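You operate a simulated robot arm through the tools that you are given. There is no shell and no other tool. Be economical: measure what you need, move in short steps, check, and stop when the job is done.

Carry out the task below with a simulated robot arm. There is one attempt and no reset: what you move stays moved.

JOB
Top up the tank on the card with one jug of make-up.
Fine: draw it from the keg to the yellow jug's mark, empty the jug into the tank and put it back. Set down upright: yellow jug.

The check looks at the end state, three seconds after you hand in, the way a careful person would. Anything else that was tipped, shoved, dropped, spilled or broken makes it a failure.

ROBOT AND FRAMES
A 7-joint arm with a two-finger parallel gripper on a trunk, on a base that drives. Base frame: it is fixed to the floor where the robot stands at the start and does not move with it; the origin is under the middle of the robot, x ahead of it, y to its left, z up. Lengths are in m, angles in degrees, forces in N, time in s.
With the tool pointing down near the work surface it reaches from about 0.2 to 0.38 m from the robot's upright axis, wherever it stands. Its first joint turns from -166.0 to 166.0 degrees. Places, roughly: R1 tank [2.7, -1, 0.5]; R2 tank [3.5, -1, 0.5]; blue jar lid (9x8x4 cm) [0.4, 0, 0.9]; keg button [0.6, 0, 0.9]; spot under the keg's spout [0.5, 0.1, 0.9]; top-up card [0.4, 0.2, 0.9]. Payload 3.4 kg.
The TCP is the grasp point between the finger pads, 0.03 m short of the fingertips. In the tool frame z runs along the fingers and y along their closing line. The gripper opens to 0.094 m. The fingers are 0.028 m wide and 0.01 m thick; the gripper's body (0.05 by 0.096 m) begins 0.055 m behind the TCP.
Orientation is that of the tool frame in the base frame, as [roll, pitch, yaw] about the fixed x, y, z axes, in that order (R = Rz(yaw) Ry(pitch) Rx(roll)). With the fingers straight down and closing along the base's y, the tool's x points along the base's -x, its y along +y and its z along -z.

CONTROLS
- The arm moves only by the tool arm_command. Its argument "deltas" is one flat list of numbers, 7 for each row, row after row: the turn, a rotation vector about the base's x, y, z in degrees, then the shift along the base's x, y, z in m, then the gripper command, from -1 (fully open) to 1 (shut), values between in proportion. In form: [wx, wy, wz, tx, ty, tz, hand, wx, wy, wz, tx, ty, tz, hand, ...]. A call has 1 to 12 rows; each row shifts and turns the commanded pose from where the row before left it. A row lasts 0.2 s, in which the tool goes at most 0.05 m and 8.6 degrees; a call with a longer step from one row to the next is refused whole, and so is a gripper value outside its range. Where a pose cannot be reached the arm comes as near as it can. A force on the tool above 70 N (or 10 N above the force at the start of the call, whichever is more), or a blocked arm, ends the call early, and 0.2 s more pass. The fingers move at their own pace (about 0.072 m/s each) and stop on an object; they squeeze with about 35 N. The grip force told is the motor's: it shows also when the fingers shut on nothing. Time passes only in rows, and 0.2 s behind the last, so rows that do not move let the fingers close. The reply holds the time, the measured pose of the TCP, the force on the tool along the base axes, the opening and the grip force, in the units named above and with some noise, with the torque about the TCP (base axes, N m) and any sound that the robot's microphone picked up.
- Cameras (640 x 400 px; columns grow to the right, rows downward): "scene" is now at [0.0106, 0.124, 1.5347]; the picture's right is [-0.35, -0.94, 0.00], its down [-0.74, 0.28, -0.61] and it looks along [0.57, -0.22, -0.79] (base axes); focal length 248 px, centre (320, 200). "wrist" rides on the gripper at [0.076, 0.014, -0.103] in the tool frame; the picture's right is [-0.18, 0.98, 0.00], its down [-0.75, -0.14, -0.64] and it looks along [-0.63, -0.12, 0.77] (tool axes); focal length 243 px, centre (320, 200). There is no depth. A picture from a camera that has moved, and an enlarged one, comes with that camera's place and axes in the base frame and with its lens.
- grab_frame(camera): a new picture of that camera. The clock stands still meanwhile.
- raise_lower(by): slides the trunk up (or, below 0, down) by that many m; the arm and the scene camera ride with it, the base frame stays. It gives what a move gives, with no picture.
- base_move(legs): drives the robot by 1 to 6 legs, each [ahead, left, turn to the left] in m, m and degrees, along the robot's own axes; the way and the turn of a leg run together, so that a leg with both is an arc; at most 1.5 m and 180 degrees a leg. The arm and the cameras ride along, it lands a little off, and it stops where it bumps. It gives what a move gives.
- turn_head(pan, tilt): turns the head with the scene camera to pan (to the left, within 155 degrees either way) and tilt (down, from -29 to 69), counted from straight ahead of the robot. It gives what a move gives.
- inspect(camera, box): a new picture of the part [left, top, right, bottom] of that camera's present view, enlarged. The clock stands still meanwhile.
- close_job(): hands the job in; it is judged then, once.

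Work in short steps. Places have to be worked out from the pictures, the camera data and where the tool is seen: move nearer, look again, correct. Check each grasp and each placing, and mend what went wrong. You have 120 turns and 82 pictures in all, those below and enlarged ones among them. Open the gripper and draw the arm clear of the work before you hand the job in, unless the task says otherwise; then end with one line.

The tools are called after "Emit:" by a JSON object that holds its "method" and its "body". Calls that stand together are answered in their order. arm_command: Moves the arm, as the interface text tells. Its arguments: {"type":"object","properties":{"deltas":{"type":"array"}},"required":["deltas"]} The other tools are called the same way: raise_lower (by) slides the trunk up or down; base_move (legs) drives the base; turn_head (pan, tilt) turns the head that bears the scene camera; grab_frame (camera) takes a picture; inspect (camera, box) takes an enlarged picture of a part of a camera's view; close_job () hands the job in.

At the start:

```text
time_s: 0.0
eef_pos: [0.3384, -0.0659, 1.2004]
tcp_rot: [-179.9, 0.2, 180.0]
contact_force: [-0.1, -0.2, -0.2]
moment: [0.0, 0.02, 0.01]
grip_width: 0.0939
grip_force: 0.1
trunk travel left (down, up): [-0.207, 0.178]
robot x, y, heading: [-0.0014, 0.0031, -0.2]
head pan, tilt: [-20.7, 52.2]
```

scene: 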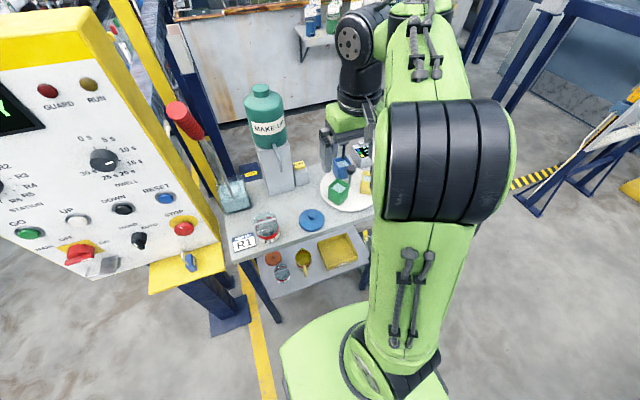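
wrist: 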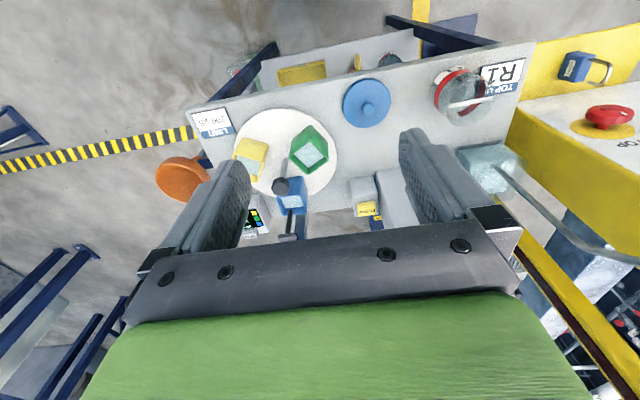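

The card seems to read R1; the jugs stand on a white disc. I'll look closer with both cameras.

Emit:
{"method": "inspect", "body": {"camera": "scene", "box": [210, 70, 390, 290]}}

Emit:
{"method": "inspect", "body": {"camera": "wrist", "box": [150, 40, 540, 260]}}

```text
1.82 times, centred on (300, 180) of scene
camera zoom: at [0.0106, 0.124, 1.5347], right [-0.35, -0.94, 0.0], down [-0.74, 0.28, -0.61], along [0.57, -0.22, -0.79], focal length 452 px, centre (356, 236)
```

zoom: 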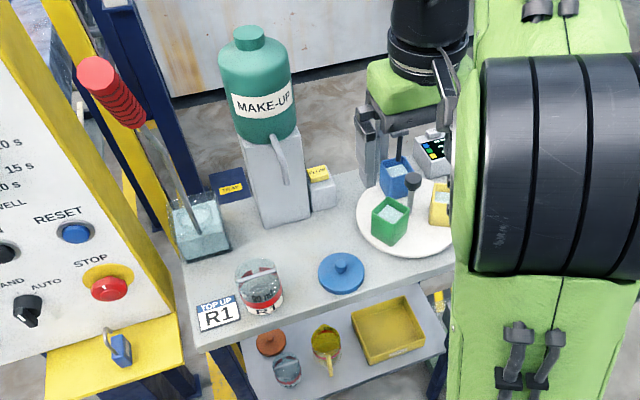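

```text
1.64 times, centred on (345, 150) of wrist
camera zoom: at [0.263, -0.0502, 1.303], right [0.18, 0.98, 0.0], down [0.75, -0.14, 0.64], along [0.63, -0.12, -0.77], focal length 398 px, centre (279, 282)
```

zoom: 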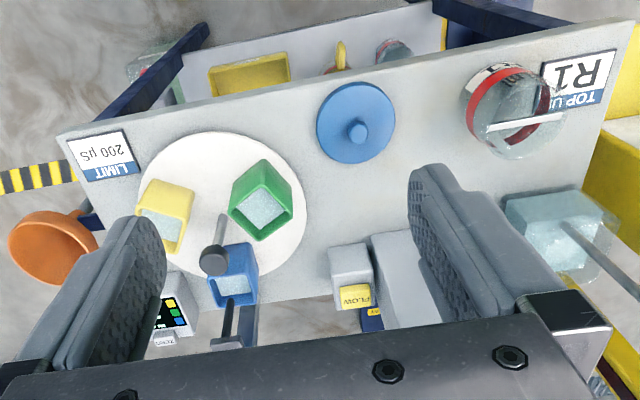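

I'll zoom tightly on the lower shelf, on the disc and on the keg.

Emit:
{"method": "inspect", "body": {"camera": "scene", "box": [215, 205, 375, 305]}}

Emit:
{"method": "inspect", "body": {"camera": "scene", "box": [210, 80, 370, 210]}}

Emit:
{"method": "inspect", "body": {"camera": "wrist", "box": [180, 90, 350, 240]}}

```text
4.00 times, centred on (295, 255) of scene
camera zoom: at [0.0106, 0.124, 1.5347], right [-0.35, -0.94, 0.0], down [-0.74, 0.28, -0.61], along [0.57, -0.22, -0.79], focal length 994 px, centre (420, -20)
```

zoom: 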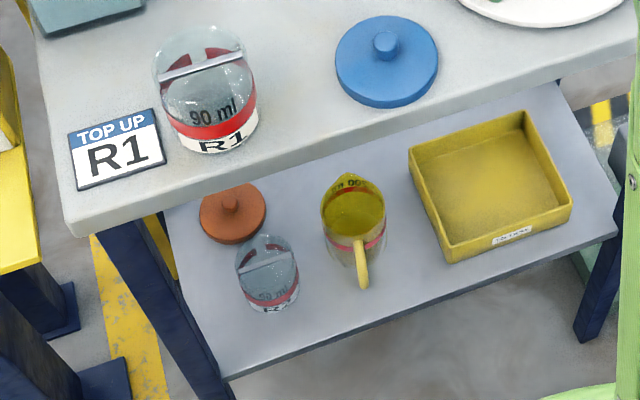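

```text
3.08 times, centred on (290, 145) of scene
camera zoom: at [0.0106, 0.124, 1.5347], right [-0.35, -0.94, 0.0], down [-0.74, 0.28, -0.61], along [0.57, -0.22, -0.79], focal length 764 px, centre (412, 369)
```

zoom: 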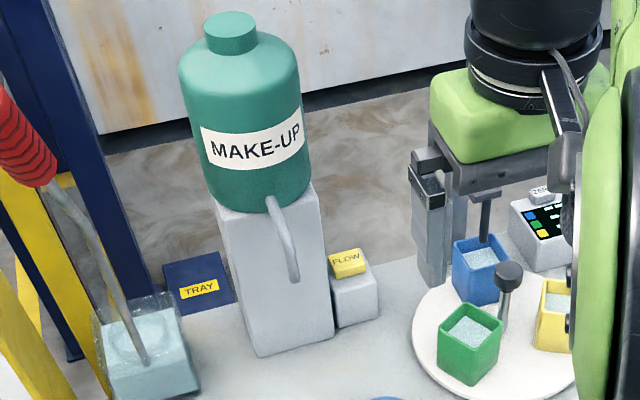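

```text
2.67 times, centred on (265, 165) of wrist
camera zoom: at [0.263, -0.0502, 1.303], right [0.18, 0.98, 0.0], down [0.75, -0.14, 0.64], along [0.63, -0.12, -0.77], focal length 647 px, centre (467, 293)
```

zoom: 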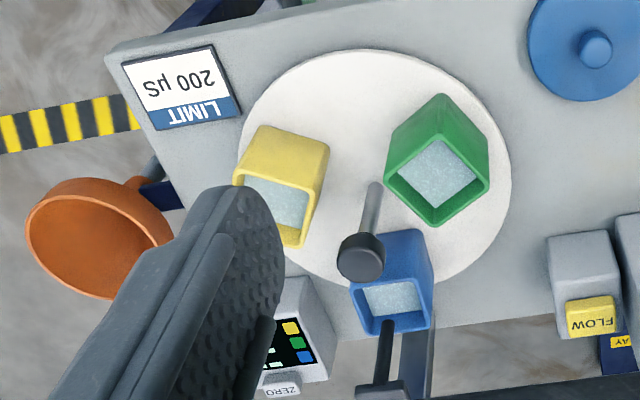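

The yellow jug (clear, red band, yellow handle) is on the lower shelf under the table front. I back off and lower the trunk to see it from a flatter angle.

Emit:
{"method": "base_move", "body": {"legs": [[-0.6, 0, 0]]}}

Emit:
{"method": "raise_lower", "body": {"by": -0.2}}

Emit:
{"method": "turn_head", "body": {"pan": -5, "tilt": 35}}

Emit:
{"method": "grab_frame", "body": {"camera": "scene"}}

Emit:
{"method": "grab_frame", "body": {"camera": "wrist"}}

```text
time_s: 2.7
eef_pos: [-0.1313, -0.0807, 1.2013]
tcp_rot: [179.7, 0.1, -179.8]
contact_force: [0.8, -1.7, -0.8]
moment: [0.08, 0.0, 0.05]
grip_width: 0.0943
grip_force: 0.1
trunk travel left (down, up): [-0.207, 0.178]
robot x, y, heading: [-0.4707, -0.0135, 0.0]
head pan, tilt: [-20.7, 52.2]
stopped in leg 1: the robot was blocked; the commanded pose is now the measured one
```

```text
time_s: 4.9
eef_pos: [-0.1306, -0.076, 0.9998]
tcp_rot: [-180.0, 0.1, -179.7]
contact_force: [-0.1, -0.1, -0.8]
moment: [0.03, 0.0, 0.04]
grip_width: 0.0939
grip_force: 0.1
trunk travel left (down, up): [-0.007, 0.378]
robot x, y, heading: [-0.4737, -0.0128, 0.0]
head pan, tilt: [-20.7, 52.2]
```

```text
time_s: 5.7
eef_pos: [-0.1298, -0.0754, 0.9994]
tcp_rot: [-180.0, 0.1, -179.7]
contact_force: [-0.2, -0.3, -0.7]
moment: [0.01, -0.03, 0.01]
grip_width: 0.0936
grip_force: 0.0
trunk travel left (down, up): [-0.007, 0.378]
robot x, y, heading: [-0.4717, -0.0088, 0.0]
head pan, tilt: [-5.0, 35.0]
```

```text
74 pictures are left
camera scene: at [-0.441, 0.1306, 1.3595], right [-0.09, -1.0, 0.0], down [-0.57, 0.05, -0.82], along [0.82, -0.07, -0.57], focal length 248 px, centre (320, 200)
```

scene: 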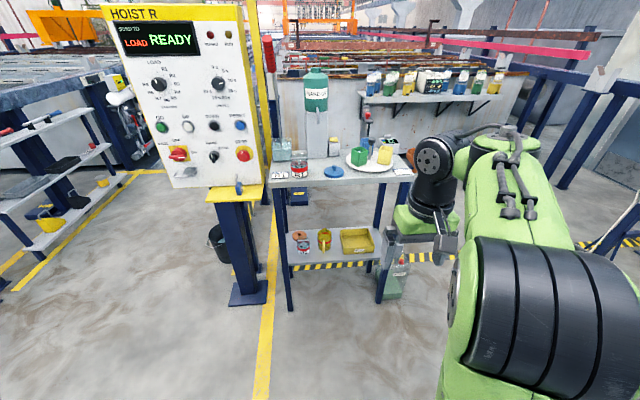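

```text
73 pictures are left
camera wrist: at [-0.206, -0.0615, 1.1031], right [0.18, 0.98, 0.0], down [0.75, -0.14, 0.64], along [0.63, -0.12, -0.77], focal length 243 px, centre (320, 200)
```

wrist: 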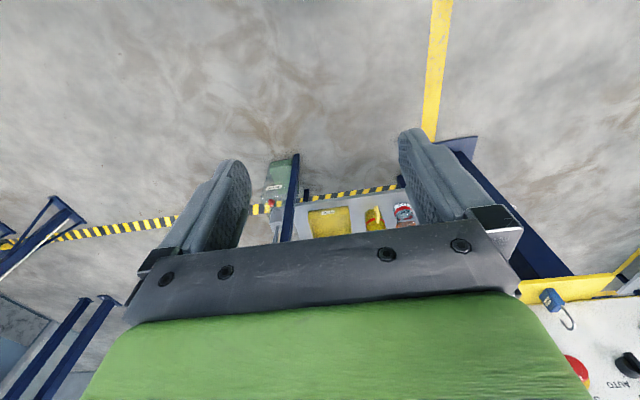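

Good flat view of the shelf; zoom in on the shelf and the tabletop.

Emit:
{"method": "inspect", "body": {"camera": "scene", "box": [270, 215, 400, 296]}}

Emit:
{"method": "inspect", "body": {"camera": "scene", "box": [260, 60, 420, 190]}}

```text
4.92 times, centred on (335, 256) of scene
camera zoom: at [-0.441, 0.1306, 1.3595], right [-0.09, -1.0, 0.0], down [-0.57, 0.05, -0.82], along [0.82, -0.07, -0.57], focal length 1223 px, centre (246, -73)
```

zoom: 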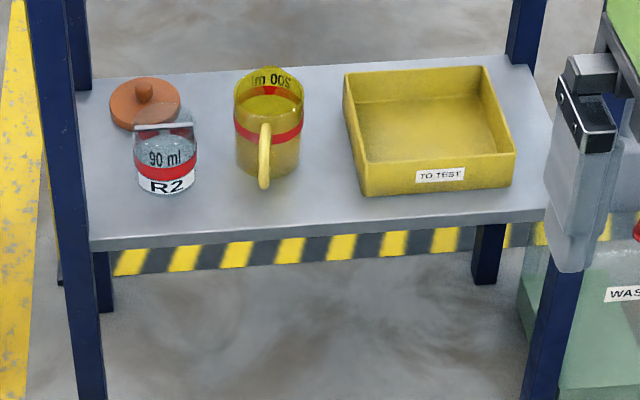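

```text
3.08 times, centred on (340, 125) of scene
camera zoom: at [-0.441, 0.1306, 1.3595], right [-0.09, -1.0, 0.0], down [-0.57, 0.05, -0.82], along [0.82, -0.07, -0.57], focal length 764 px, centre (258, 431)
```

zoom: 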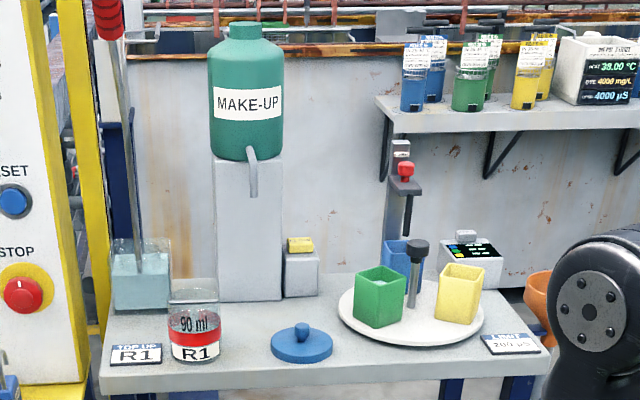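

Jug: base centre ≈(0.438, 0.034, 0.45), ~0.067 m wide, ~0.115 m tall, handle toward me. Spout tip ≈(0.475, 0.05, 1.065), table z≈0.90. In free space I tilt the tool to 45° below horizontal and lower it to test the low reach.

Emit:
{"method": "arm_command", "body": {"deltas": [0, -7.5, 0, 0.01, 0.015, -0.035, -1, 0, -7.5, 0, 0.01, 0.015, -0.035, -1, 0, -7.5, 0, 0.01, 0.015, -0.035, -1, 0, -7.5, 0, 0.01, 0.015, -0.035, -1, 0, -7.5, 0, 0.01, 0.015, -0.035, -1, 0, -7.5, 0, 0.01, 0.015, -0.035, -1, 0, 0, 0, 0, 0, -0.035, -1, 0, 0, 0, 0, 0, -0.035, -1, 0, 0, 0, 0, 0, -0.035, -1, 0, 0, 0, 0, 0, -0.035, -1]}}

```text
time_s: 7.9
eef_pos: [-0.0664, 0.0146, 0.6501]
tcp_rot: [-179.8, 45.2, -179.6]
contact_force: [-0.5, -0.1, 0.3]
moment: [-0.01, 0.01, -0.02]
grip_width: 0.0939
grip_force: 0.1
out of reach, approached as far as the arm can: row 6, 7
trunk travel left (down, up): [-0.007, 0.378]
robot x, y, heading: [-0.4672, -0.0091, -0.3]
head pan, tilt: [-5.0, 35.0]
```

Reaching well; continue down to about z=0.54.

Emit:
{"method": "arm_command", "body": {"deltas": [0, 0, 0, 0, 0.005, -0.037, -1, 0, 0, 0, 0, 0.005, -0.037, -1, 0, 0, 0, 0, 0.005, -0.036, -1, 0, 0, 0, 0, 0, 0, -1]}}

Emit:
{"method": "grab_frame", "body": {"camera": "wrist"}}

Emit:
{"method": "grab_frame", "body": {"camera": "scene"}}

```text
time_s: 8.9
eef_pos: [-0.0668, 0.0277, 0.5426]
tcp_rot: [-179.7, 45.1, -179.6]
contact_force: [0.1, 0.2, -0.8]
moment: [0.02, -0.01, -0.01]
grip_width: 0.0942
grip_force: 0.2
trunk travel left (down, up): [-0.007, 0.378]
robot x, y, heading: [-0.4683, -0.0116, -0.0]
head pan, tilt: [-5.0, 35.0]
```

```text
70 pictures are left
camera wrist: at [-0.1929, 0.0425, 0.5613], right [0.13, 0.98, 0.13], down [0.08, -0.14, 0.99], along [0.99, -0.11, -0.09], focal length 243 px, centre (320, 200)
```

wrist: 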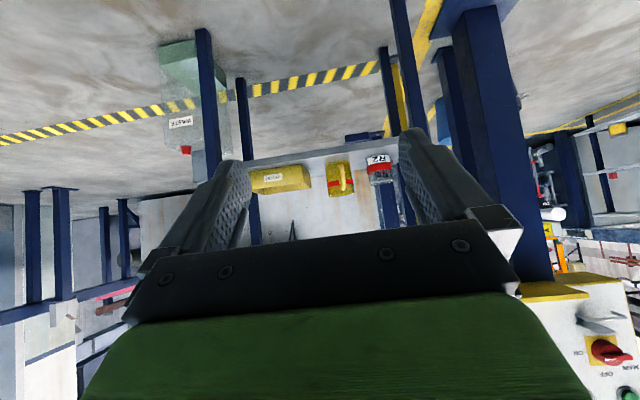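

```text
69 pictures are left
camera scene: at [-0.4409, 0.131, 1.3595], right [-0.09, -1.0, 0.0], down [-0.57, 0.05, -0.82], along [0.82, -0.07, -0.57], focal length 248 px, centre (320, 200)
```

scene: 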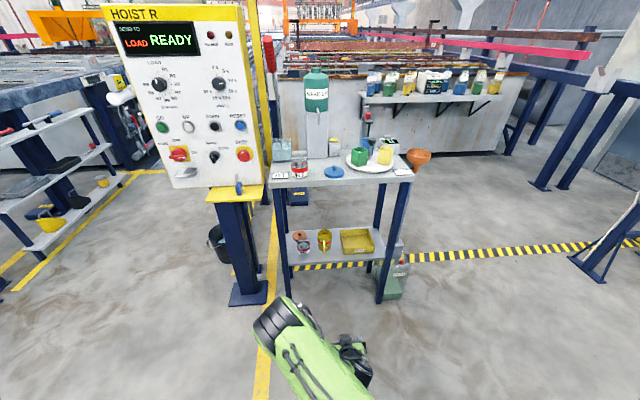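

The approach lane is clear. Zoom the wrist on the jug to measure it and check whether it is empty.

Emit:
{"method": "inspect", "body": {"camera": "wrist", "box": [290, 135, 410, 210]}}

```text
5.33 times, centred on (350, 172) of wrist
camera zoom: at [-0.1929, 0.0425, 0.5613], right [0.13, 0.98, 0.13], down [0.08, -0.14, 0.99], along [0.99, -0.11, -0.09], focal length 1294 px, centre (160, 347)
```

zoom: 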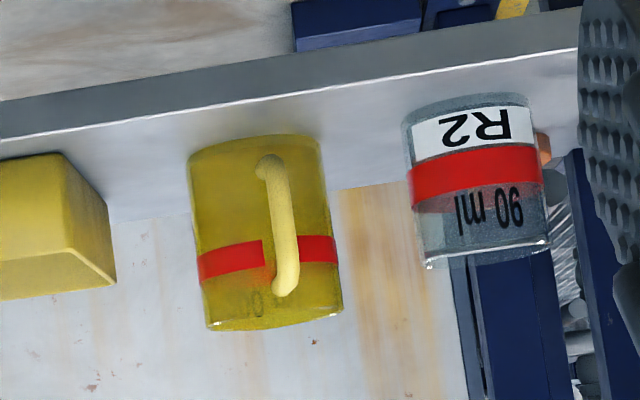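

Jug looks empty, and the shelf is perhaps a bit lower (~0.41) than first judged. I drive 0.3 m closer and measure again.

Emit:
{"method": "base_move", "body": {"legs": [[0.3, 0, 0]]}}

Emit:
{"method": "grab_frame", "body": {"camera": "wrist"}}

Emit:
{"method": "turn_head", "body": {"pan": -5, "tilt": 50}}

Emit:
{"method": "grab_frame", "body": {"camera": "scene"}}

```text
time_s: 10.9
eef_pos: [0.225, 0.0227, 0.5415]
tcp_rot: [-179.6, 45.1, -180.0]
contact_force: [0.3, 0.0, -0.1]
moment: [-0.02, 0.01, 0.0]
grip_width: 0.0938
grip_force: 0.1
trunk travel left (down, up): [-0.007, 0.378]
robot x, y, heading: [-0.1783, -0.0146, -0.4]
head pan, tilt: [-5.0, 35.0]
```

```text
67 pictures are left
camera wrist: at [0.0995, 0.0389, 0.5615], right [0.13, 0.98, 0.13], down [0.08, -0.14, 0.99], along [0.99, -0.12, -0.09], focal length 243 px, centre (320, 200)
```

wrist: 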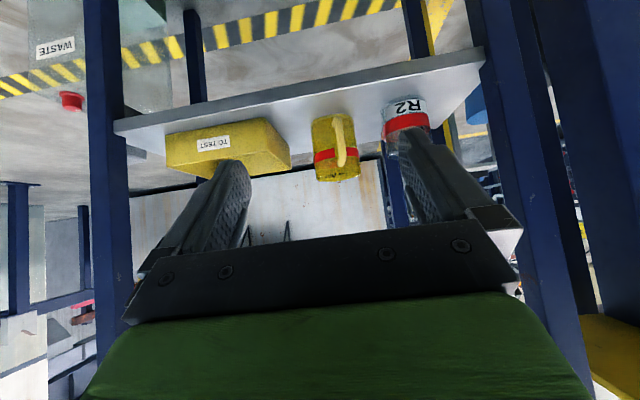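

```text
time_s: 11.7
eef_pos: [0.225, 0.0238, 0.5416]
tcp_rot: [-179.6, 45.0, 179.9]
contact_force: [-0.6, 0.1, 0.8]
moment: [-0.04, 0.04, 0.0]
grip_width: 0.0938
grip_force: 0.1
trunk travel left (down, up): [-0.007, 0.378]
robot x, y, heading: [-0.1793, -0.0213, -0.4]
head pan, tilt: [-5.0, 50.0]
```

```text
66 pictures are left
camera scene: at [-0.1587, 0.1302, 1.3379], right [-0.1, -1.0, 0.0], down [-0.76, 0.07, -0.64], along [0.64, -0.06, -0.77], focal length 248 px, centre (320, 200)
```

scene: 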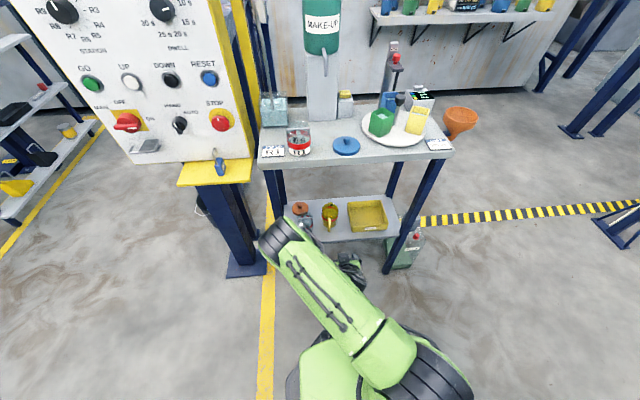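

Zoom on the jug again for triangulation.

Emit:
{"method": "inspect", "body": {"camera": "wrist", "box": [270, 85, 430, 200]}}

Emit:
{"method": "inspect", "body": {"camera": "scene", "box": [270, 185, 410, 275]}}

```text
3.48 times, centred on (350, 142) of wrist
camera zoom: at [0.0995, 0.0389, 0.5615], right [0.13, 0.98, 0.13], down [0.08, -0.14, 0.99], along [0.99, -0.12, -0.09], focal length 844 px, centre (216, 400)
```

zoom: 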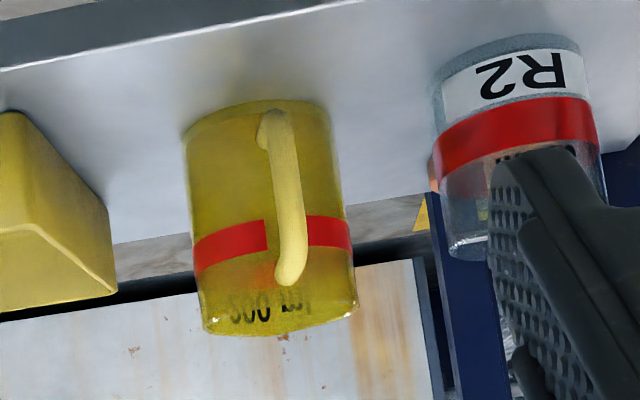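

```text
4.44 times, centred on (340, 230) of scene
camera zoom: at [-0.1587, 0.1302, 1.3379], right [-0.1, -1.0, 0.0], down [-0.76, 0.07, -0.64], along [0.64, -0.06, -0.77], focal length 1104 px, centre (231, 67)
```

zoom: 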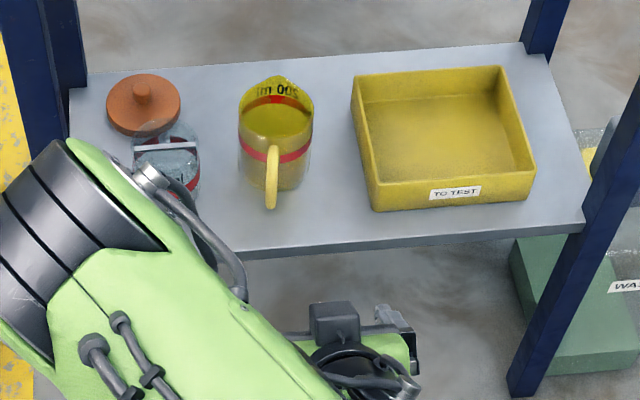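

Refined: jug centre ≈(0.48, 0.028), base z≈0.40, rim ≈0.497, diameter ≈0.072. The elbow bulges left, so I check how far the arm can extend (still short of the shelf) to keep the base back.

Emit:
{"method": "arm_command", "body": {"deltas": [0, 0, 0, 0.03, 0.001, 0, -1, 0, 0, 0, 0.03, 0.001, 0, -1, 0, 0, 0, 0.02, 0.001, 0, -1, 0, 0, 0, 0, 0, 0, -1]}}

Emit:
{"method": "grab_frame", "body": {"camera": "scene"}}

```text
time_s: 12.7
eef_pos: [0.3061, 0.0283, 0.544]
tcp_rot: [-179.7, 45.0, 180.0]
contact_force: [-0.8, -0.8, 0.2]
moment: [0.01, 0.02, 0.02]
grip_width: 0.0938
grip_force: 0.1
trunk travel left (down, up): [-0.007, 0.378]
robot x, y, heading: [-0.1761, -0.0138, -0.4]
head pan, tilt: [-5.0, 50.0]
```

```text
63 pictures are left
camera scene: at [-0.1587, 0.1302, 1.3378], right [-0.1, -1.0, 0.0], down [-0.76, 0.07, -0.64], along [0.64, -0.06, -0.77], focal length 248 px, centre (320, 200)
```

scene: 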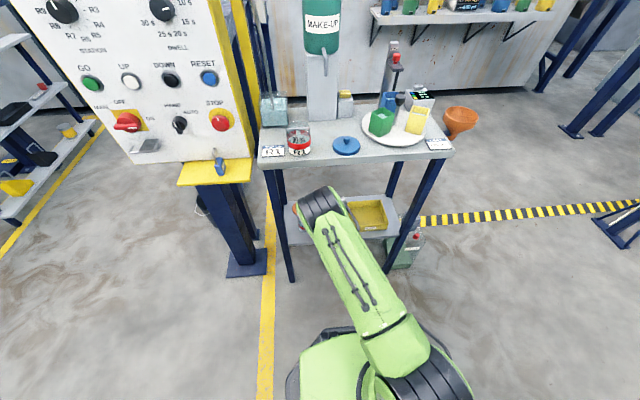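

The extended arm keeps the elbow back and clear of the table edge, so I keep the base here and extend further, straddling the jug from above-behind.

Emit:
{"method": "arm_command", "body": {"deltas": [0, 0, 0, 0.03, 0, 0, -1, 0, 0, 0, 0.03, 0, 0, -1, 0, 0, 0, 0.03, 0, 0, -1, 0, 0, 0, 0, 0, 0, -1]}}

Emit:
{"method": "grab_frame", "body": {"camera": "wrist"}}

Emit:
{"method": "grab_frame", "body": {"camera": "scene"}}

```text
time_s: 13.7
eef_pos: [0.3966, 0.0285, 0.5431]
tcp_rot: [-179.8, 45.2, -180.0]
contact_force: [0.1, 0.3, 0.4]
moment: [-0.01, 0.02, -0.01]
grip_width: 0.0941
grip_force: 0.0
trunk travel left (down, up): [-0.007, 0.378]
robot x, y, heading: [-0.1746, -0.0148, -0.6]
head pan, tilt: [-5.0, 50.0]
```

```text
62 pictures are left
camera wrist: at [0.2704, 0.0431, 0.5624], right [0.13, 0.98, 0.13], down [0.08, -0.14, 0.99], along [0.99, -0.12, -0.09], focal length 243 px, centre (320, 200)
```

wrist: 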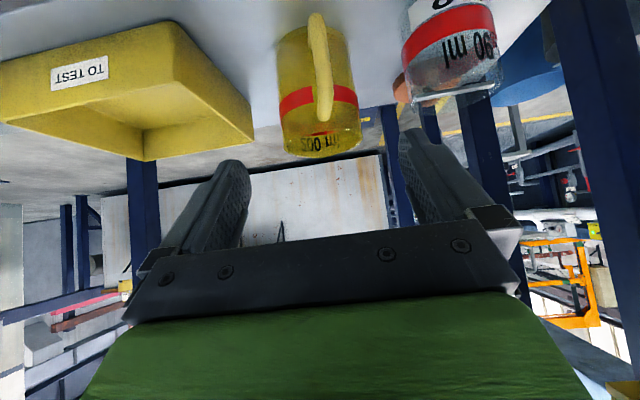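

```text
61 pictures are left
camera scene: at [-0.1586, 0.1302, 1.3378], right [-0.1, -1.0, 0.0], down [-0.76, 0.07, -0.64], along [0.64, -0.06, -0.77], focal length 248 px, centre (320, 200)
```

scene: 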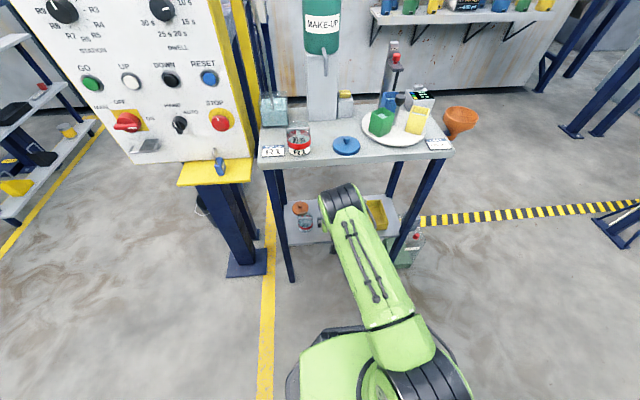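

Jug is centred between the fingers. Advance along the tool axis to straddle it.

Emit:
{"method": "arm_command", "body": {"deltas": [0, 0, 0, 0.019, 0, -0.017, -1, 0, 0, 0, 0.019, 0, -0.017, -1, 0, 0, 0, 0.019, 0, -0.017, -1, 0, 0, 0, 0, 0, 0, -1]}}

Emit:
{"method": "grab_frame", "body": {"camera": "wrist"}}

```text
time_s: 14.7
eef_pos: [0.4546, 0.0262, 0.4911]
tcp_rot: [-179.7, 45.0, 179.9]
contact_force: [-0.1, 1.0, -0.5]
moment: [0.0, -0.04, 0.0]
grip_width: 0.094
grip_force: 0.1
trunk travel left (down, up): [-0.007, 0.378]
robot x, y, heading: [-0.1743, -0.0116, -0.2]
head pan, tilt: [-5.0, 50.0]
```

```text
60 pictures are left
camera wrist: at [0.3271, 0.042, 0.5104], right [0.13, 0.98, 0.13], down [0.08, -0.14, 0.99], along [0.99, -0.12, -0.09], focal length 243 px, centre (320, 200)
```

wrist: 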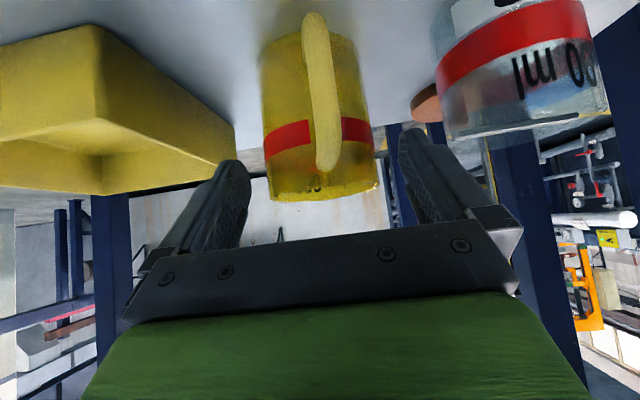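

Centred still; last bit in, then close.

Emit:
{"method": "arm_command", "body": {"deltas": [0, 0, 0, 0.01, 0, -0.009, -1, 0, 0, 0, 0.01, 0, -0.009, -1, 0, 0, 0, 0, 0, 0, -1]}}

Emit:
{"method": "grab_frame", "body": {"camera": "wrist"}}

```text
time_s: 15.5
eef_pos: [0.4725, 0.028, 0.4729]
tcp_rot: [-179.6, 45.1, 180.0]
contact_force: [-0.6, -0.9, 0.7]
moment: [0.01, -0.02, 0.02]
grip_width: 0.0941
grip_force: 0.1
trunk travel left (down, up): [-0.007, 0.378]
robot x, y, heading: [-0.1741, -0.014, -0.4]
head pan, tilt: [-5.0, 50.0]
```

```text
59 pictures are left
camera wrist: at [0.3467, 0.0423, 0.4921], right [0.13, 0.98, 0.13], down [0.08, -0.14, 0.99], along [0.99, -0.12, -0.09], focal length 243 px, centre (320, 200)
```

wrist: 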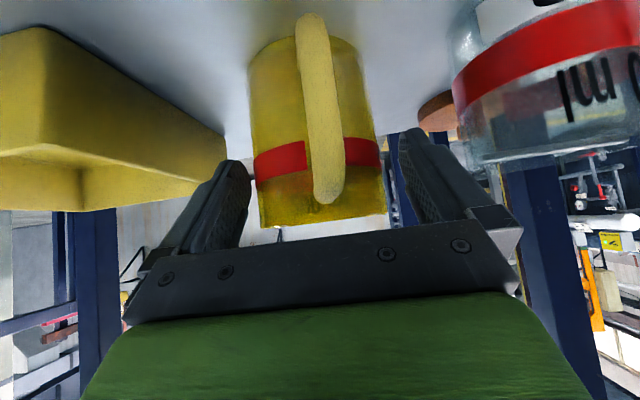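

Fingers straddle the upper half of the jug. Close.

Emit:
{"method": "arm_command", "body": {"deltas": [0, 0, 0, 0, 0, 0, 0, 0, 0, 0, 0, 0, 0, 1, 0, 0, 0, 0, 0, 0, 1, 0, 0, 0, 0, 0, 0, 1]}}

Emit:
{"method": "grab_frame", "body": {"camera": "wrist"}}

```text
time_s: 16.5
eef_pos: [0.4725, 0.0273, 0.4726]
tcp_rot: [-179.7, 45.1, 180.0]
contact_force: [0.5, -0.9, 1.0]
moment: [0.05, -0.04, 0.02]
grip_width: 0.0718
grip_force: 34.6
trunk travel left (down, up): [-0.007, 0.378]
robot x, y, heading: [-0.1831, -0.0157, -0.4]
head pan, tilt: [-5.0, 50.0]
```

```text
58 pictures are left
camera wrist: at [0.3467, 0.0424, 0.4922], right [0.13, 0.98, 0.13], down [0.08, -0.14, 0.99], along [0.99, -0.12, -0.09], focal length 243 px, centre (320, 200)
```

wrist: 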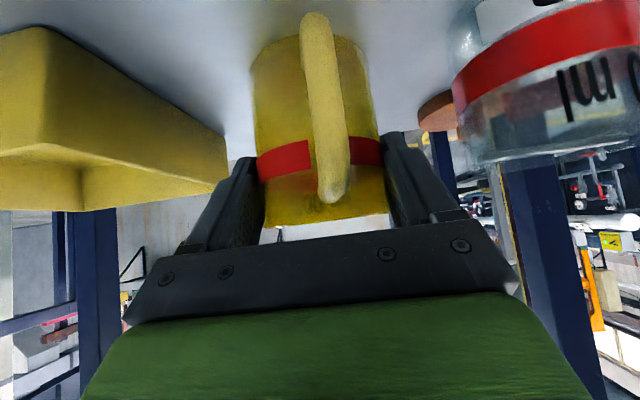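

Gripped (71.8 mm). Reference for put-back: TCP (0.4725, 0.0275, 0.4727), 45°. Lift a little and pull out.

Emit:
{"method": "arm_command", "body": {"deltas": [0, 0, 0, 0, 0, 0.015, 1, 0, 0, 0, 0, 0, 0.02, 1, 0, 0, 0, -0.03, 0, 0, 1, 0, 0, 0, -0.03, 0, 0, 1, 0, 0, 0, -0.03, 0, 0, 1, 0, 0, 0, -0.03, 0, 0, 1, 0, 0, 0, -0.03, 0, 0, 1, 0, 0, 0, 0, 0, 0, 1]}}

Emit:
{"method": "grab_frame", "body": {"camera": "wrist"}}

```text
time_s: 18.3
eef_pos: [0.3237, 0.0261, 0.5071]
tcp_rot: [-179.9, 45.1, 179.9]
contact_force: [-0.7, -0.1, -0.8]
moment: [0.0, -0.01, -0.03]
grip_width: 0.0714
grip_force: 34.8
trunk travel left (down, up): [-0.007, 0.378]
robot x, y, heading: [-0.1774, -0.0124, -0.6]
head pan, tilt: [-5.0, 50.0]
```

```text
57 pictures are left
camera wrist: at [0.1974, 0.0417, 0.5275], right [0.13, 0.98, 0.13], down [0.08, -0.14, 0.99], along [0.99, -0.12, -0.09], focal length 243 px, centre (320, 200)
```

wrist: 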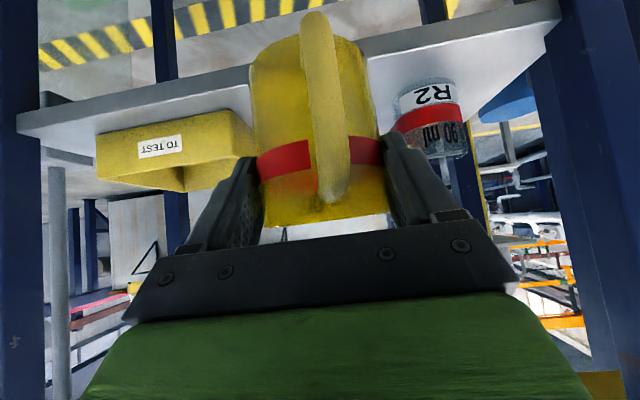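

Jug held securely. Back off, then raise trunk fully.

Emit:
{"method": "base_move", "body": {"legs": [[-0.18, 0, 0]]}}

Emit:
{"method": "raise_lower", "body": {"by": 0.378}}

Emit:
{"method": "arm_command", "body": {"deltas": [0, 0, 0, 0, 0.002, 0.03, 1, 0, 0, 0, 0, 0.002, 0.03, 1, 0, 0, 0, 0, 0.003, 0.03, 1, 0, 0, 0, 0, 0.003, 0.03, 1, 0, 0, 0, 0, 0.003, 0.02, 1, 0, 0, 0, 0, 0, 0.015, 1]}}

Emit:
{"method": "turn_head", "body": {"pan": -10, "tilt": 42}}

Emit:
{"method": "grab_frame", "body": {"camera": "scene"}}

Emit:
{"method": "grab_frame", "body": {"camera": "wrist"}}

```text
time_s: 19.8
eef_pos: [0.1379, 0.0281, 0.5087]
tcp_rot: [-179.7, 45.0, 180.0]
contact_force: [-0.5, 0.0, -0.8]
moment: [-0.02, 0.05, -0.01]
grip_width: 0.0717
grip_force: 34.7
trunk travel left (down, up): [-0.007, 0.378]
robot x, y, heading: [-0.363, -0.0091, -0.4]
head pan, tilt: [-5.0, 50.0]
```

```text
time_s: 23.4
eef_pos: [0.1391, 0.0282, 0.8856]
tcp_rot: [-179.7, 45.0, 179.9]
contact_force: [-0.3, 0.0, -1.5]
moment: [0.01, 0.03, 0.0]
grip_width: 0.0716
grip_force: 34.8
trunk travel left (down, up): [-0.385, 0.0]
robot x, y, heading: [-0.3613, -0.0107, -0.5]
head pan, tilt: [-5.0, 50.0]
```

```text
time_s: 24.8
eef_pos: [0.1382, 0.0405, 1.0408]
tcp_rot: [-179.7, 45.0, -180.0]
contact_force: [-0.9, 0.0, 0.3]
moment: [0.01, 0.0, 0.04]
grip_width: 0.0719
grip_force: 35.0
trunk travel left (down, up): [-0.385, 0.0]
robot x, y, heading: [-0.3616, -0.0076, -0.7]
head pan, tilt: [-5.0, 50.0]
```

```text
time_s: 25.5
eef_pos: [0.1394, 0.0403, 1.0411]
tcp_rot: [-179.7, 45.1, 180.0]
contact_force: [0.2, -0.5, -1.1]
moment: [0.01, 0.01, 0.0]
grip_width: 0.0717
grip_force: 34.8
trunk travel left (down, up): [-0.385, 0.0]
robot x, y, heading: [-0.361, -0.0138, -0.4]
head pan, tilt: [-10.0, 42.0]
```

```text
56 pictures are left
camera scene: at [-0.3381, 0.124, 1.7264], right [-0.18, -0.98, 0.0], down [-0.66, 0.12, -0.74], along [0.73, -0.13, -0.67], focal length 248 px, centre (320, 200)
```

scene: 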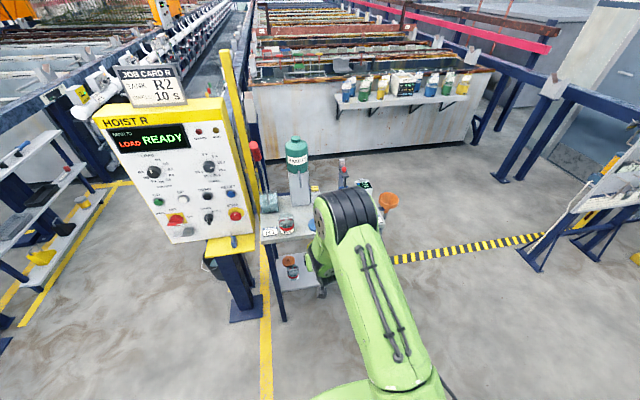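

```text
55 pictures are left
camera wrist: at [0.0132, 0.0562, 1.06], right [0.13, 0.98, 0.13], down [0.08, -0.14, 0.99], along [0.99, -0.12, -0.09], focal length 243 px, centre (320, 200)
```

wrist: 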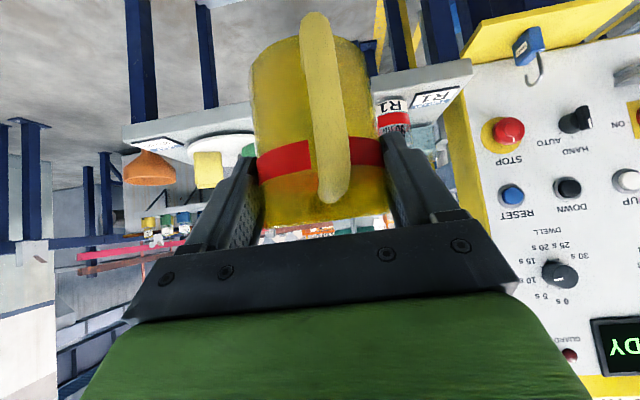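

Zoom on the table in the scene view to refine spout, jar and lid.

Emit:
{"method": "inspect", "body": {"camera": "scene", "box": [250, 130, 400, 250]}}

```text
3.33 times, centred on (325, 190) of scene
camera zoom: at [-0.3381, 0.124, 1.7264], right [-0.18, -0.98, 0.0], down [-0.66, 0.12, -0.74], along [0.73, -0.13, -0.67], focal length 828 px, centre (303, 233)
```

zoom: 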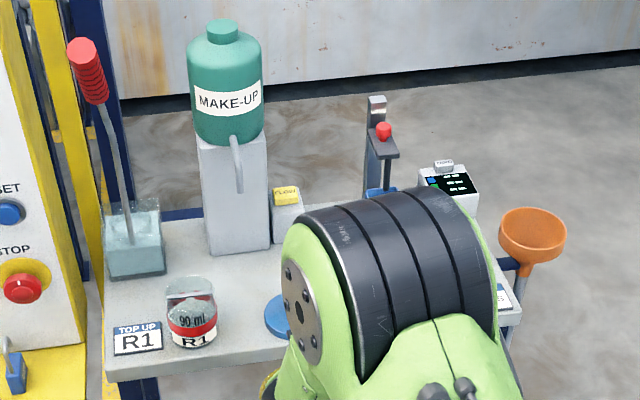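

Spout tip ≈(0.465, 0.057, 1.071); jar R1 ≈(0.393, 0.14), r 0.032, top ≈0.985; lid ≈(0.37, 0.01), top 0.94. I yaw the tool 15° to keep the hand off the jar, lower to z≈1.035, shift to y≈0.04, and drive in 0.22.

Emit:
{"method": "arm_command", "body": {"deltas": [0, 0, 7.5, 0, 0, 0, 1, 0, 0, 7.5, 0, 0, 0, 1, 0, 0, 0, 0, 0, 0, 1]}}

Emit:
{"method": "base_move", "body": {"legs": [[0.2, 0, 0]]}}

Emit:
{"method": "grab_frame", "body": {"camera": "scene"}}

Emit:
{"method": "grab_frame", "body": {"camera": "wrist"}}

```text
time_s: 26.3
eef_pos: [0.1378, 0.0411, 1.04]
tcp_rot: [-179.7, 45.1, -165.0]
contact_force: [-0.1, 0.7, -1.3]
moment: [-0.01, -0.02, 0.01]
grip_width: 0.0719
grip_force: 34.8
trunk travel left (down, up): [-0.385, 0.0]
robot x, y, heading: [-0.3611, -0.013, -0.4]
head pan, tilt: [-10.0, 42.0]
```

```text
time_s: 27.9
eef_pos: [0.342, 0.0378, 1.0405]
tcp_rot: [-179.7, 45.2, -165.2]
contact_force: [0.1, 0.3, -1.4]
moment: [0.05, 0.03, 0.0]
grip_width: 0.0717
grip_force: 35.1
trunk travel left (down, up): [-0.385, 0.0]
robot x, y, heading: [-0.158, -0.0153, -0.4]
head pan, tilt: [-10.0, 42.0]
```

```text
53 pictures are left
camera scene: at [-0.1348, 0.1219, 1.7264], right [-0.18, -0.98, 0.0], down [-0.66, 0.12, -0.74], along [0.73, -0.14, -0.67], focal length 248 px, centre (320, 200)
```

scene: 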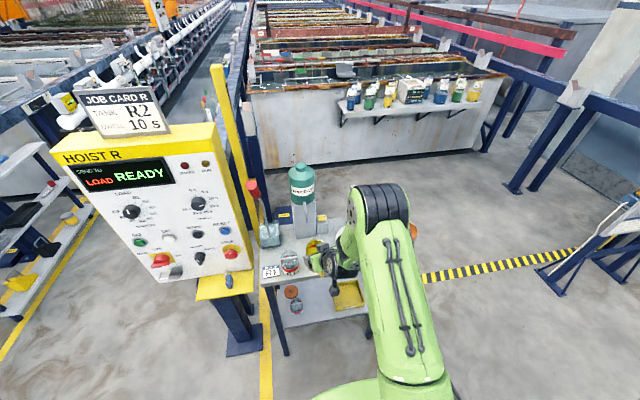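

```text
52 pictures are left
camera wrist: at [0.2161, 0.0202, 1.0594], right [-0.12, 0.98, 0.13], down [0.11, -0.11, 0.99], along [0.99, 0.14, -0.09], focal length 243 px, centre (320, 200)
```

wrist: 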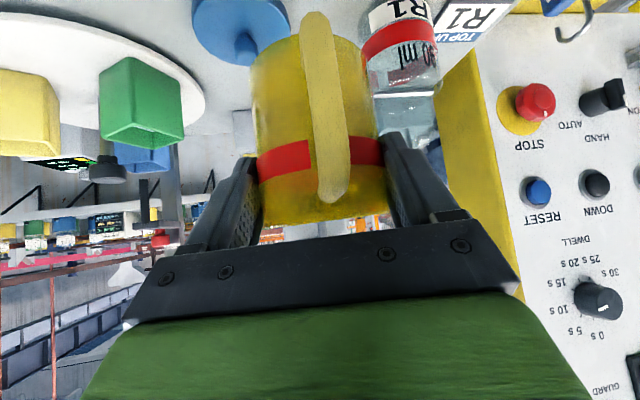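

Zoom scene to check the jug vs. jar and spout.

Emit:
{"method": "inspect", "body": {"camera": "scene", "box": [250, 155, 380, 305]}}

```text
2.67 times, centred on (315, 230) of scene
camera zoom: at [-0.1348, 0.1219, 1.7264], right [-0.18, -0.98, 0.0], down [-0.66, 0.12, -0.74], along [0.73, -0.14, -0.67], focal length 662 px, centre (333, 120)
```

zoom: 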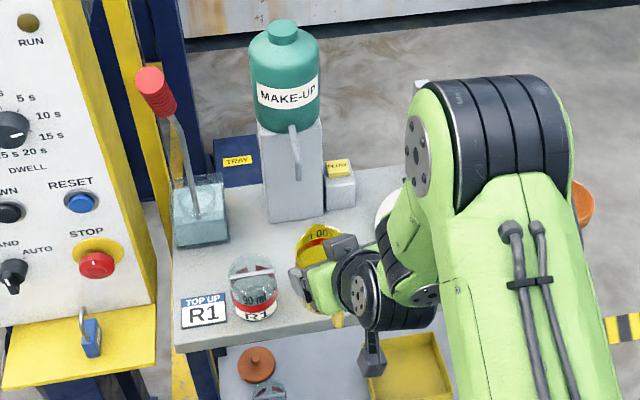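

Clear. Advance arm towards the spot at travel height.

Emit:
{"method": "arm_command", "body": {"deltas": [0, 0, 0, 0.025, 0.002, -0.002, 1, 0, 0, 0, 0.025, 0.002, -0.002, 1, 0, 0, 0, 0.025, 0.003, -0.002, 1, 0, 0, 0, 0.015, 0.003, -0.002, 1, 0, 0, 0, 0.012, 0.004, 0, 1, 0, 0, 0, 0.01, 0.004, 0, 1, 0, 0, 0, 0, 0, 0, 1]}}

Emit:
{"method": "inspect", "body": {"camera": "scene", "box": [250, 155, 380, 305]}}

Emit:
{"method": "grab_frame", "body": {"camera": "wrist"}}

```text
time_s: 29.5
eef_pos: [0.4538, 0.0549, 1.0312]
tcp_rot: [-179.7, 45.0, -165.1]
contact_force: [0.7, 0.1, -0.5]
moment: [0.03, 0.0, 0.0]
grip_width: 0.0715
grip_force: 35.1
trunk travel left (down, up): [-0.385, 0.0]
robot x, y, heading: [-0.1604, -0.0094, -0.5]
head pan, tilt: [-10.0, 42.0]
```

```text
2.67 times, centred on (315, 230) of scene
camera zoom: at [-0.1359, 0.1218, 1.7264], right [-0.18, -0.98, 0.0], down [-0.66, 0.12, -0.74], along [0.73, -0.14, -0.67], focal length 662 px, centre (333, 120)
```

zoom: 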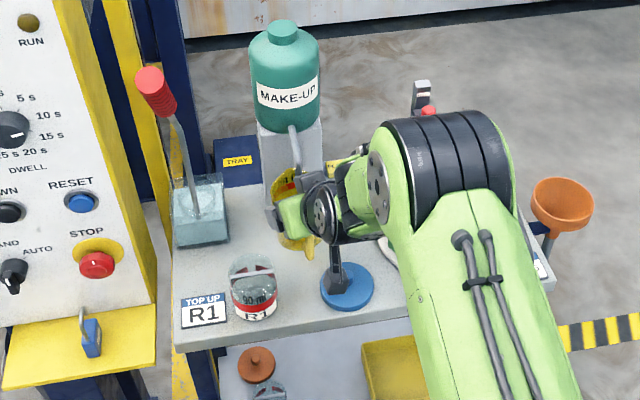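

```text
49 pictures are left
camera wrist: at [0.3279, 0.0378, 1.0508], right [-0.12, 0.98, 0.13], down [0.11, -0.11, 0.99], along [0.99, 0.14, -0.09], focal length 243 px, centre (320, 200)
```

wrist: 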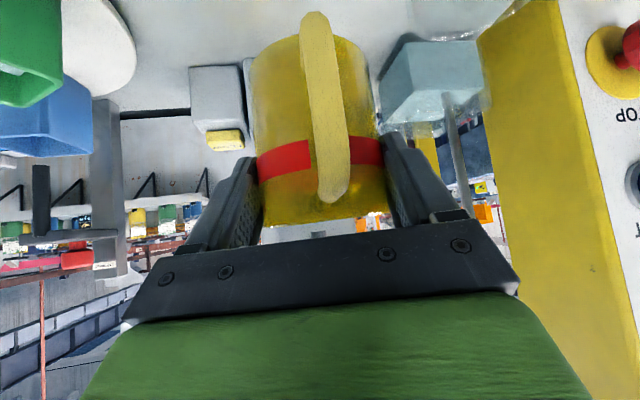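

Close look at jug vs. spout.

Emit:
{"method": "inspect", "body": {"camera": "scene", "box": [285, 190, 345, 260]}}

```text
5.71 times, centred on (315, 225) of scene
camera zoom: at [-0.1359, 0.1218, 1.7264], right [-0.18, -0.98, 0.0], down [-0.66, 0.12, -0.74], along [0.73, -0.14, -0.67], focal length 1419 px, centre (349, 57)
```

zoom: 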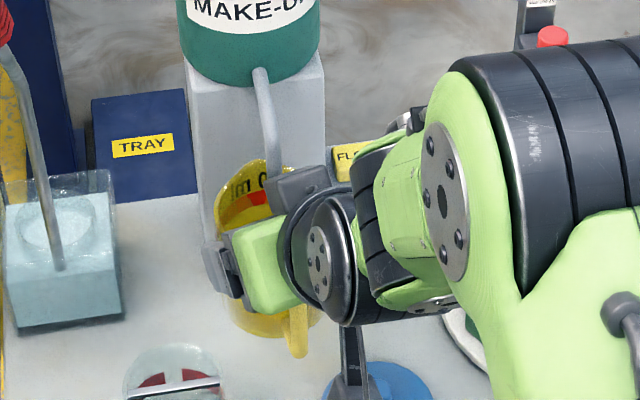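

The spout tip lies right over the jug's centre. Lower it toward the table.

Emit:
{"method": "arm_command", "body": {"deltas": [0, 0, 0, 0, 0, -0.015, 1, 0, 0, 0, 0, 0, -0.015, 1, 0, 0, 0, 0, 0, -0.015, 1, 0, 0, 0, 0, 0, 0, 1]}}

Emit:
{"method": "grab_frame", "body": {"camera": "wrist"}}

```text
time_s: 30.5
eef_pos: [0.4525, 0.0566, 0.9891]
tcp_rot: [-179.7, 45.1, -165.1]
contact_force: [0.6, 0.1, -1.0]
moment: [0.03, -0.02, 0.01]
grip_width: 0.0716
grip_force: 34.9
trunk travel left (down, up): [-0.385, 0.0]
robot x, y, heading: [-0.1607, -0.014, -0.4]
head pan, tilt: [-10.0, 42.0]
```

```text
47 pictures are left
camera wrist: at [0.3273, 0.0378, 1.0065], right [-0.12, 0.98, 0.13], down [0.11, -0.11, 0.99], along [0.99, 0.14, -0.09], focal length 243 px, centre (320, 200)
```

wrist: 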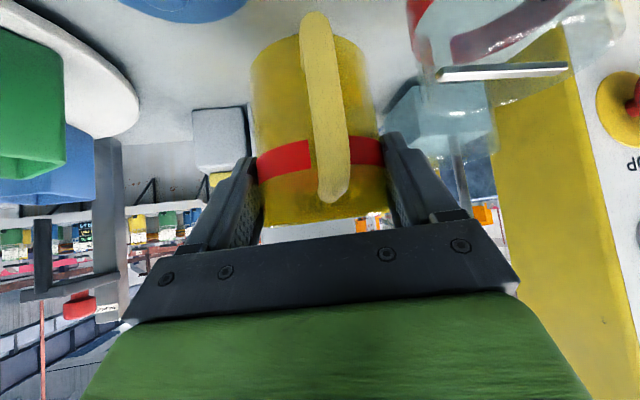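

Continue in fine steps until contact.

Emit:
{"method": "arm_command", "body": {"deltas": [0, 0, 0, 0, 0, -0.006, 1, 0, 0, 0, 0, 0, -0.004, 1, 0, 0, 0, 0, 0, -0.003, 1, 0, 0, 0, 0, 0, 0, 1]}}

```text
time_s: 31.5
eef_pos: [0.4531, 0.055, 0.9753]
tcp_rot: [-179.6, 45.1, -165.0]
contact_force: [0.2, 0.5, -0.6]
moment: [-0.03, 0.02, -0.02]
grip_width: 0.0717
grip_force: 35.0
trunk travel left (down, up): [-0.385, 0.0]
robot x, y, heading: [-0.1616, -0.0138, -0.6]
head pan, tilt: [-10.0, 42.0]
```

Emit:
{"method": "arm_command", "body": {"deltas": [0, 0, 0, 0, 0, -0.002, 1, 0, 0, 0, 0, 0, -0.002, 1, 0, 0, 0, 0, 0, -0.002, 1, 0, 0, 0, 0, 0, 0, 1]}}

Emit:
{"method": "grab_frame", "body": {"camera": "wrist"}}

```text
time_s: 32.5
eef_pos: [0.4544, 0.0554, 0.9684]
tcp_rot: [-179.7, 45.1, -165.0]
contact_force: [0.2, 0.3, -0.6]
moment: [-0.02, 0.0, 0.01]
grip_width: 0.0717
grip_force: 35.3
trunk travel left (down, up): [-0.385, 0.0]
robot x, y, heading: [-0.1588, -0.0156, -0.6]
head pan, tilt: [-10.0, 42.0]
```

```text
46 pictures are left
camera wrist: at [0.3275, 0.0385, 0.9882], right [-0.12, 0.98, 0.13], down [0.11, -0.11, 0.99], along [0.99, 0.14, -0.09], focal length 243 px, centre (320, 200)
```

wrist: 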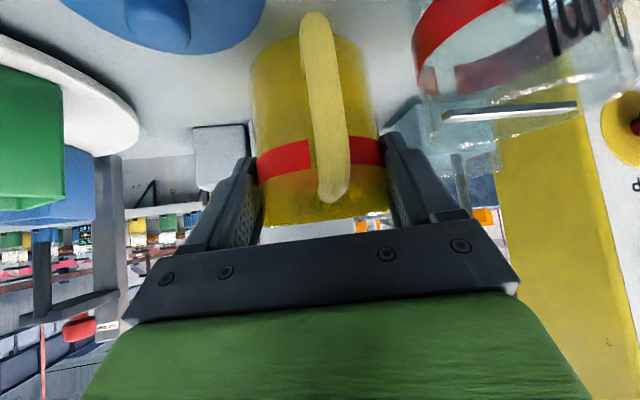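

No contact yet; continue.

Emit:
{"method": "arm_command", "body": {"deltas": [0, 0, 0, 0, 0, -0.002, 1, 0, 0, 0, 0, 0, -0.002, 1, 0, 0, 0, 0, 0, -0.002, 1, 0, 0, 0, 0, 0, 0, 1]}}

Emit:
{"method": "grab_frame", "body": {"camera": "scene"}}

```text
time_s: 33.5
eef_pos: [0.4542, 0.0572, 0.9617]
tcp_rot: [-179.6, 45.1, -165.2]
contact_force: [-0.2, -0.9, -1.2]
moment: [-0.01, 0.06, 0.01]
grip_width: 0.0716
grip_force: 35.4
trunk travel left (down, up): [-0.385, 0.0]
robot x, y, heading: [-0.1565, -0.016, -0.3]
head pan, tilt: [-10.0, 42.0]
```

```text
45 pictures are left
camera scene: at [-0.1357, 0.122, 1.7264], right [-0.18, -0.98, 0.0], down [-0.66, 0.12, -0.74], along [0.73, -0.14, -0.67], focal length 248 px, centre (320, 200)
```

scene: 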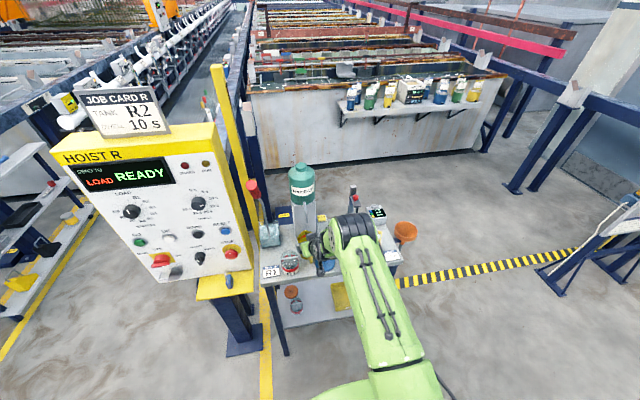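

Still free; keep stepping down.

Emit:
{"method": "arm_command", "body": {"deltas": [0, 0, 0, 0, 0, -0.002, 1, 0, 0, 0, 0, 0, -0.002, 1, 0, 0, 0, 0, 0, 0, 1]}}

Emit:
{"method": "inspect", "body": {"camera": "scene", "box": [280, 200, 350, 280]}}

```text
time_s: 34.3
eef_pos: [0.4535, 0.0565, 0.9577]
tcp_rot: [-179.7, 45.2, -165.1]
contact_force: [0.3, 0.4, -0.6]
moment: [0.0, 0.0, -0.04]
grip_width: 0.0718
grip_force: 34.8
trunk travel left (down, up): [-0.385, 0.0]
robot x, y, heading: [-0.1577, -0.0148, -0.5]
head pan, tilt: [-10.0, 42.0]
```

```text
5.00 times, centred on (315, 240) of scene
camera zoom: at [-0.1357, 0.122, 1.7264], right [-0.18, -0.98, 0.0], down [-0.66, 0.12, -0.74], along [0.73, -0.14, -0.67], focal length 1242 px, centre (345, 0)
```

zoom: 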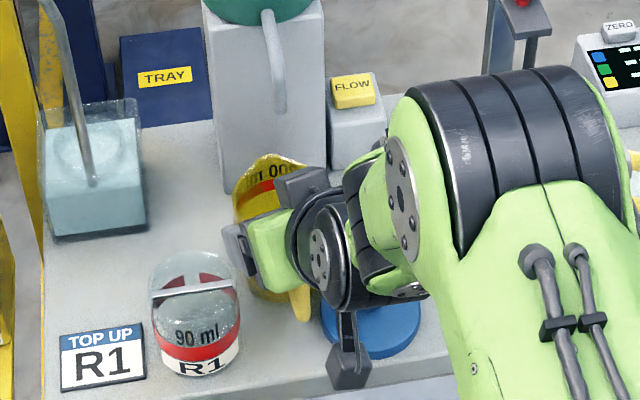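

No contact force yet; continue down by small steps, watching the force.

Emit:
{"method": "arm_command", "body": {"deltas": [0, 0, 0, 0, 0, -0.0015, 1, 0, 0, 0, 0, 0, -0.0015, 1, 0, 0, 0, 0, 0, -0.0015, 1, 0, 0, 0, 0, 0, 0, 1]}}

Emit:
{"method": "grab_frame", "body": {"camera": "wrist"}}

```text
time_s: 35.3
eef_pos: [0.4525, 0.0561, 0.9539]
tcp_rot: [-179.7, 45.1, -165.1]
contact_force: [0.3, -0.1, -0.5]
moment: [0.01, 0.02, 0.01]
grip_width: 0.072
grip_force: 35.0
trunk travel left (down, up): [-0.385, 0.0]
robot x, y, heading: [-0.1572, -0.0152, -0.5]
head pan, tilt: [-10.0, 42.0]
```

```text
43 pictures are left
camera wrist: at [0.3272, 0.0383, 0.9732], right [-0.12, 0.98, 0.13], down [0.11, -0.11, 0.99], along [0.99, 0.14, -0.09], focal length 243 px, centre (320, 200)
```

wrist: 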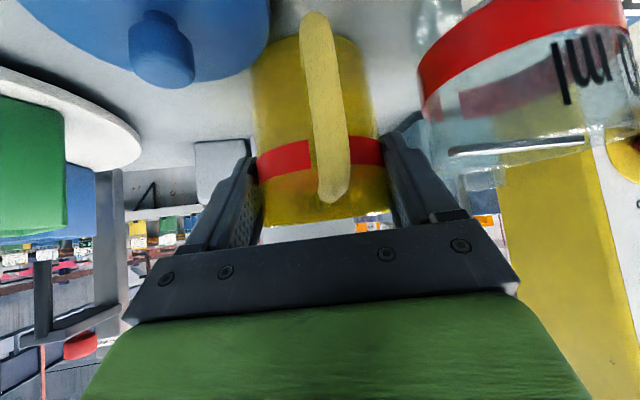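

By the wrist view the jug bottom sits ~0.087 below the TCP and the table may be a little lower than 0.90. Continue down.

Emit:
{"method": "arm_command", "body": {"deltas": [0, 0, 0, 0, 0, -0.002, 1, 0, 0, 0, 0, 0, -0.002, 1, 0, 0, 0, 0, 0, -0.002, 1, 0, 0, 0, 0, 0, 0, 1]}}

Emit:
{"method": "arm_command", "body": {"deltas": [0, 0, 0, 0, 0, -0.0015, 1, 0, 0, 0, 0, 0, -0.0015, 1, 0, 0, 0, 0, 0, 0, 1]}}

Emit:
{"method": "grab_frame", "body": {"camera": "wrist"}}

```text
time_s: 36.3
eef_pos: [0.4532, 0.057, 0.9523]
tcp_rot: [-179.7, 45.7, -165.1]
contact_force: [0.5, -0.5, 26.6]
moment: [0.54, -0.29, -0.04]
grip_width: 0.0716
grip_force: 34.6
trunk travel left (down, up): [-0.385, 0.0]
robot x, y, heading: [-0.16, -0.0133, -0.6]
head pan, tilt: [-10.0, 42.0]
```

```text
time_s: 37.1
eef_pos: [0.4538, 0.0557, 0.9486]
tcp_rot: [-179.8, 45.6, -165.1]
contact_force: [3.2, -0.5, 25.7]
moment: [0.58, -0.53, -0.03]
grip_width: 0.0717
grip_force: 35.2
trunk travel left (down, up): [-0.385, 0.0]
robot x, y, heading: [-0.1608, -0.0117, -0.4]
head pan, tilt: [-10.0, 42.0]
```

```text
42 pictures are left
camera wrist: at [0.3269, 0.0382, 0.9664], right [-0.12, 0.98, 0.13], down [0.1, -0.12, 0.99], along [0.99, 0.14, -0.09], focal length 243 px, centre (320, 200)
```

wrist: 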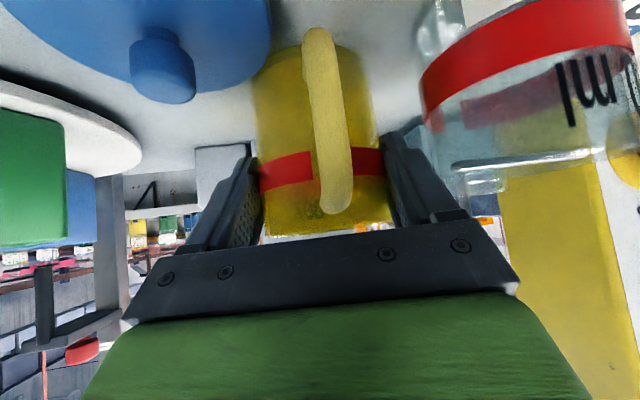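

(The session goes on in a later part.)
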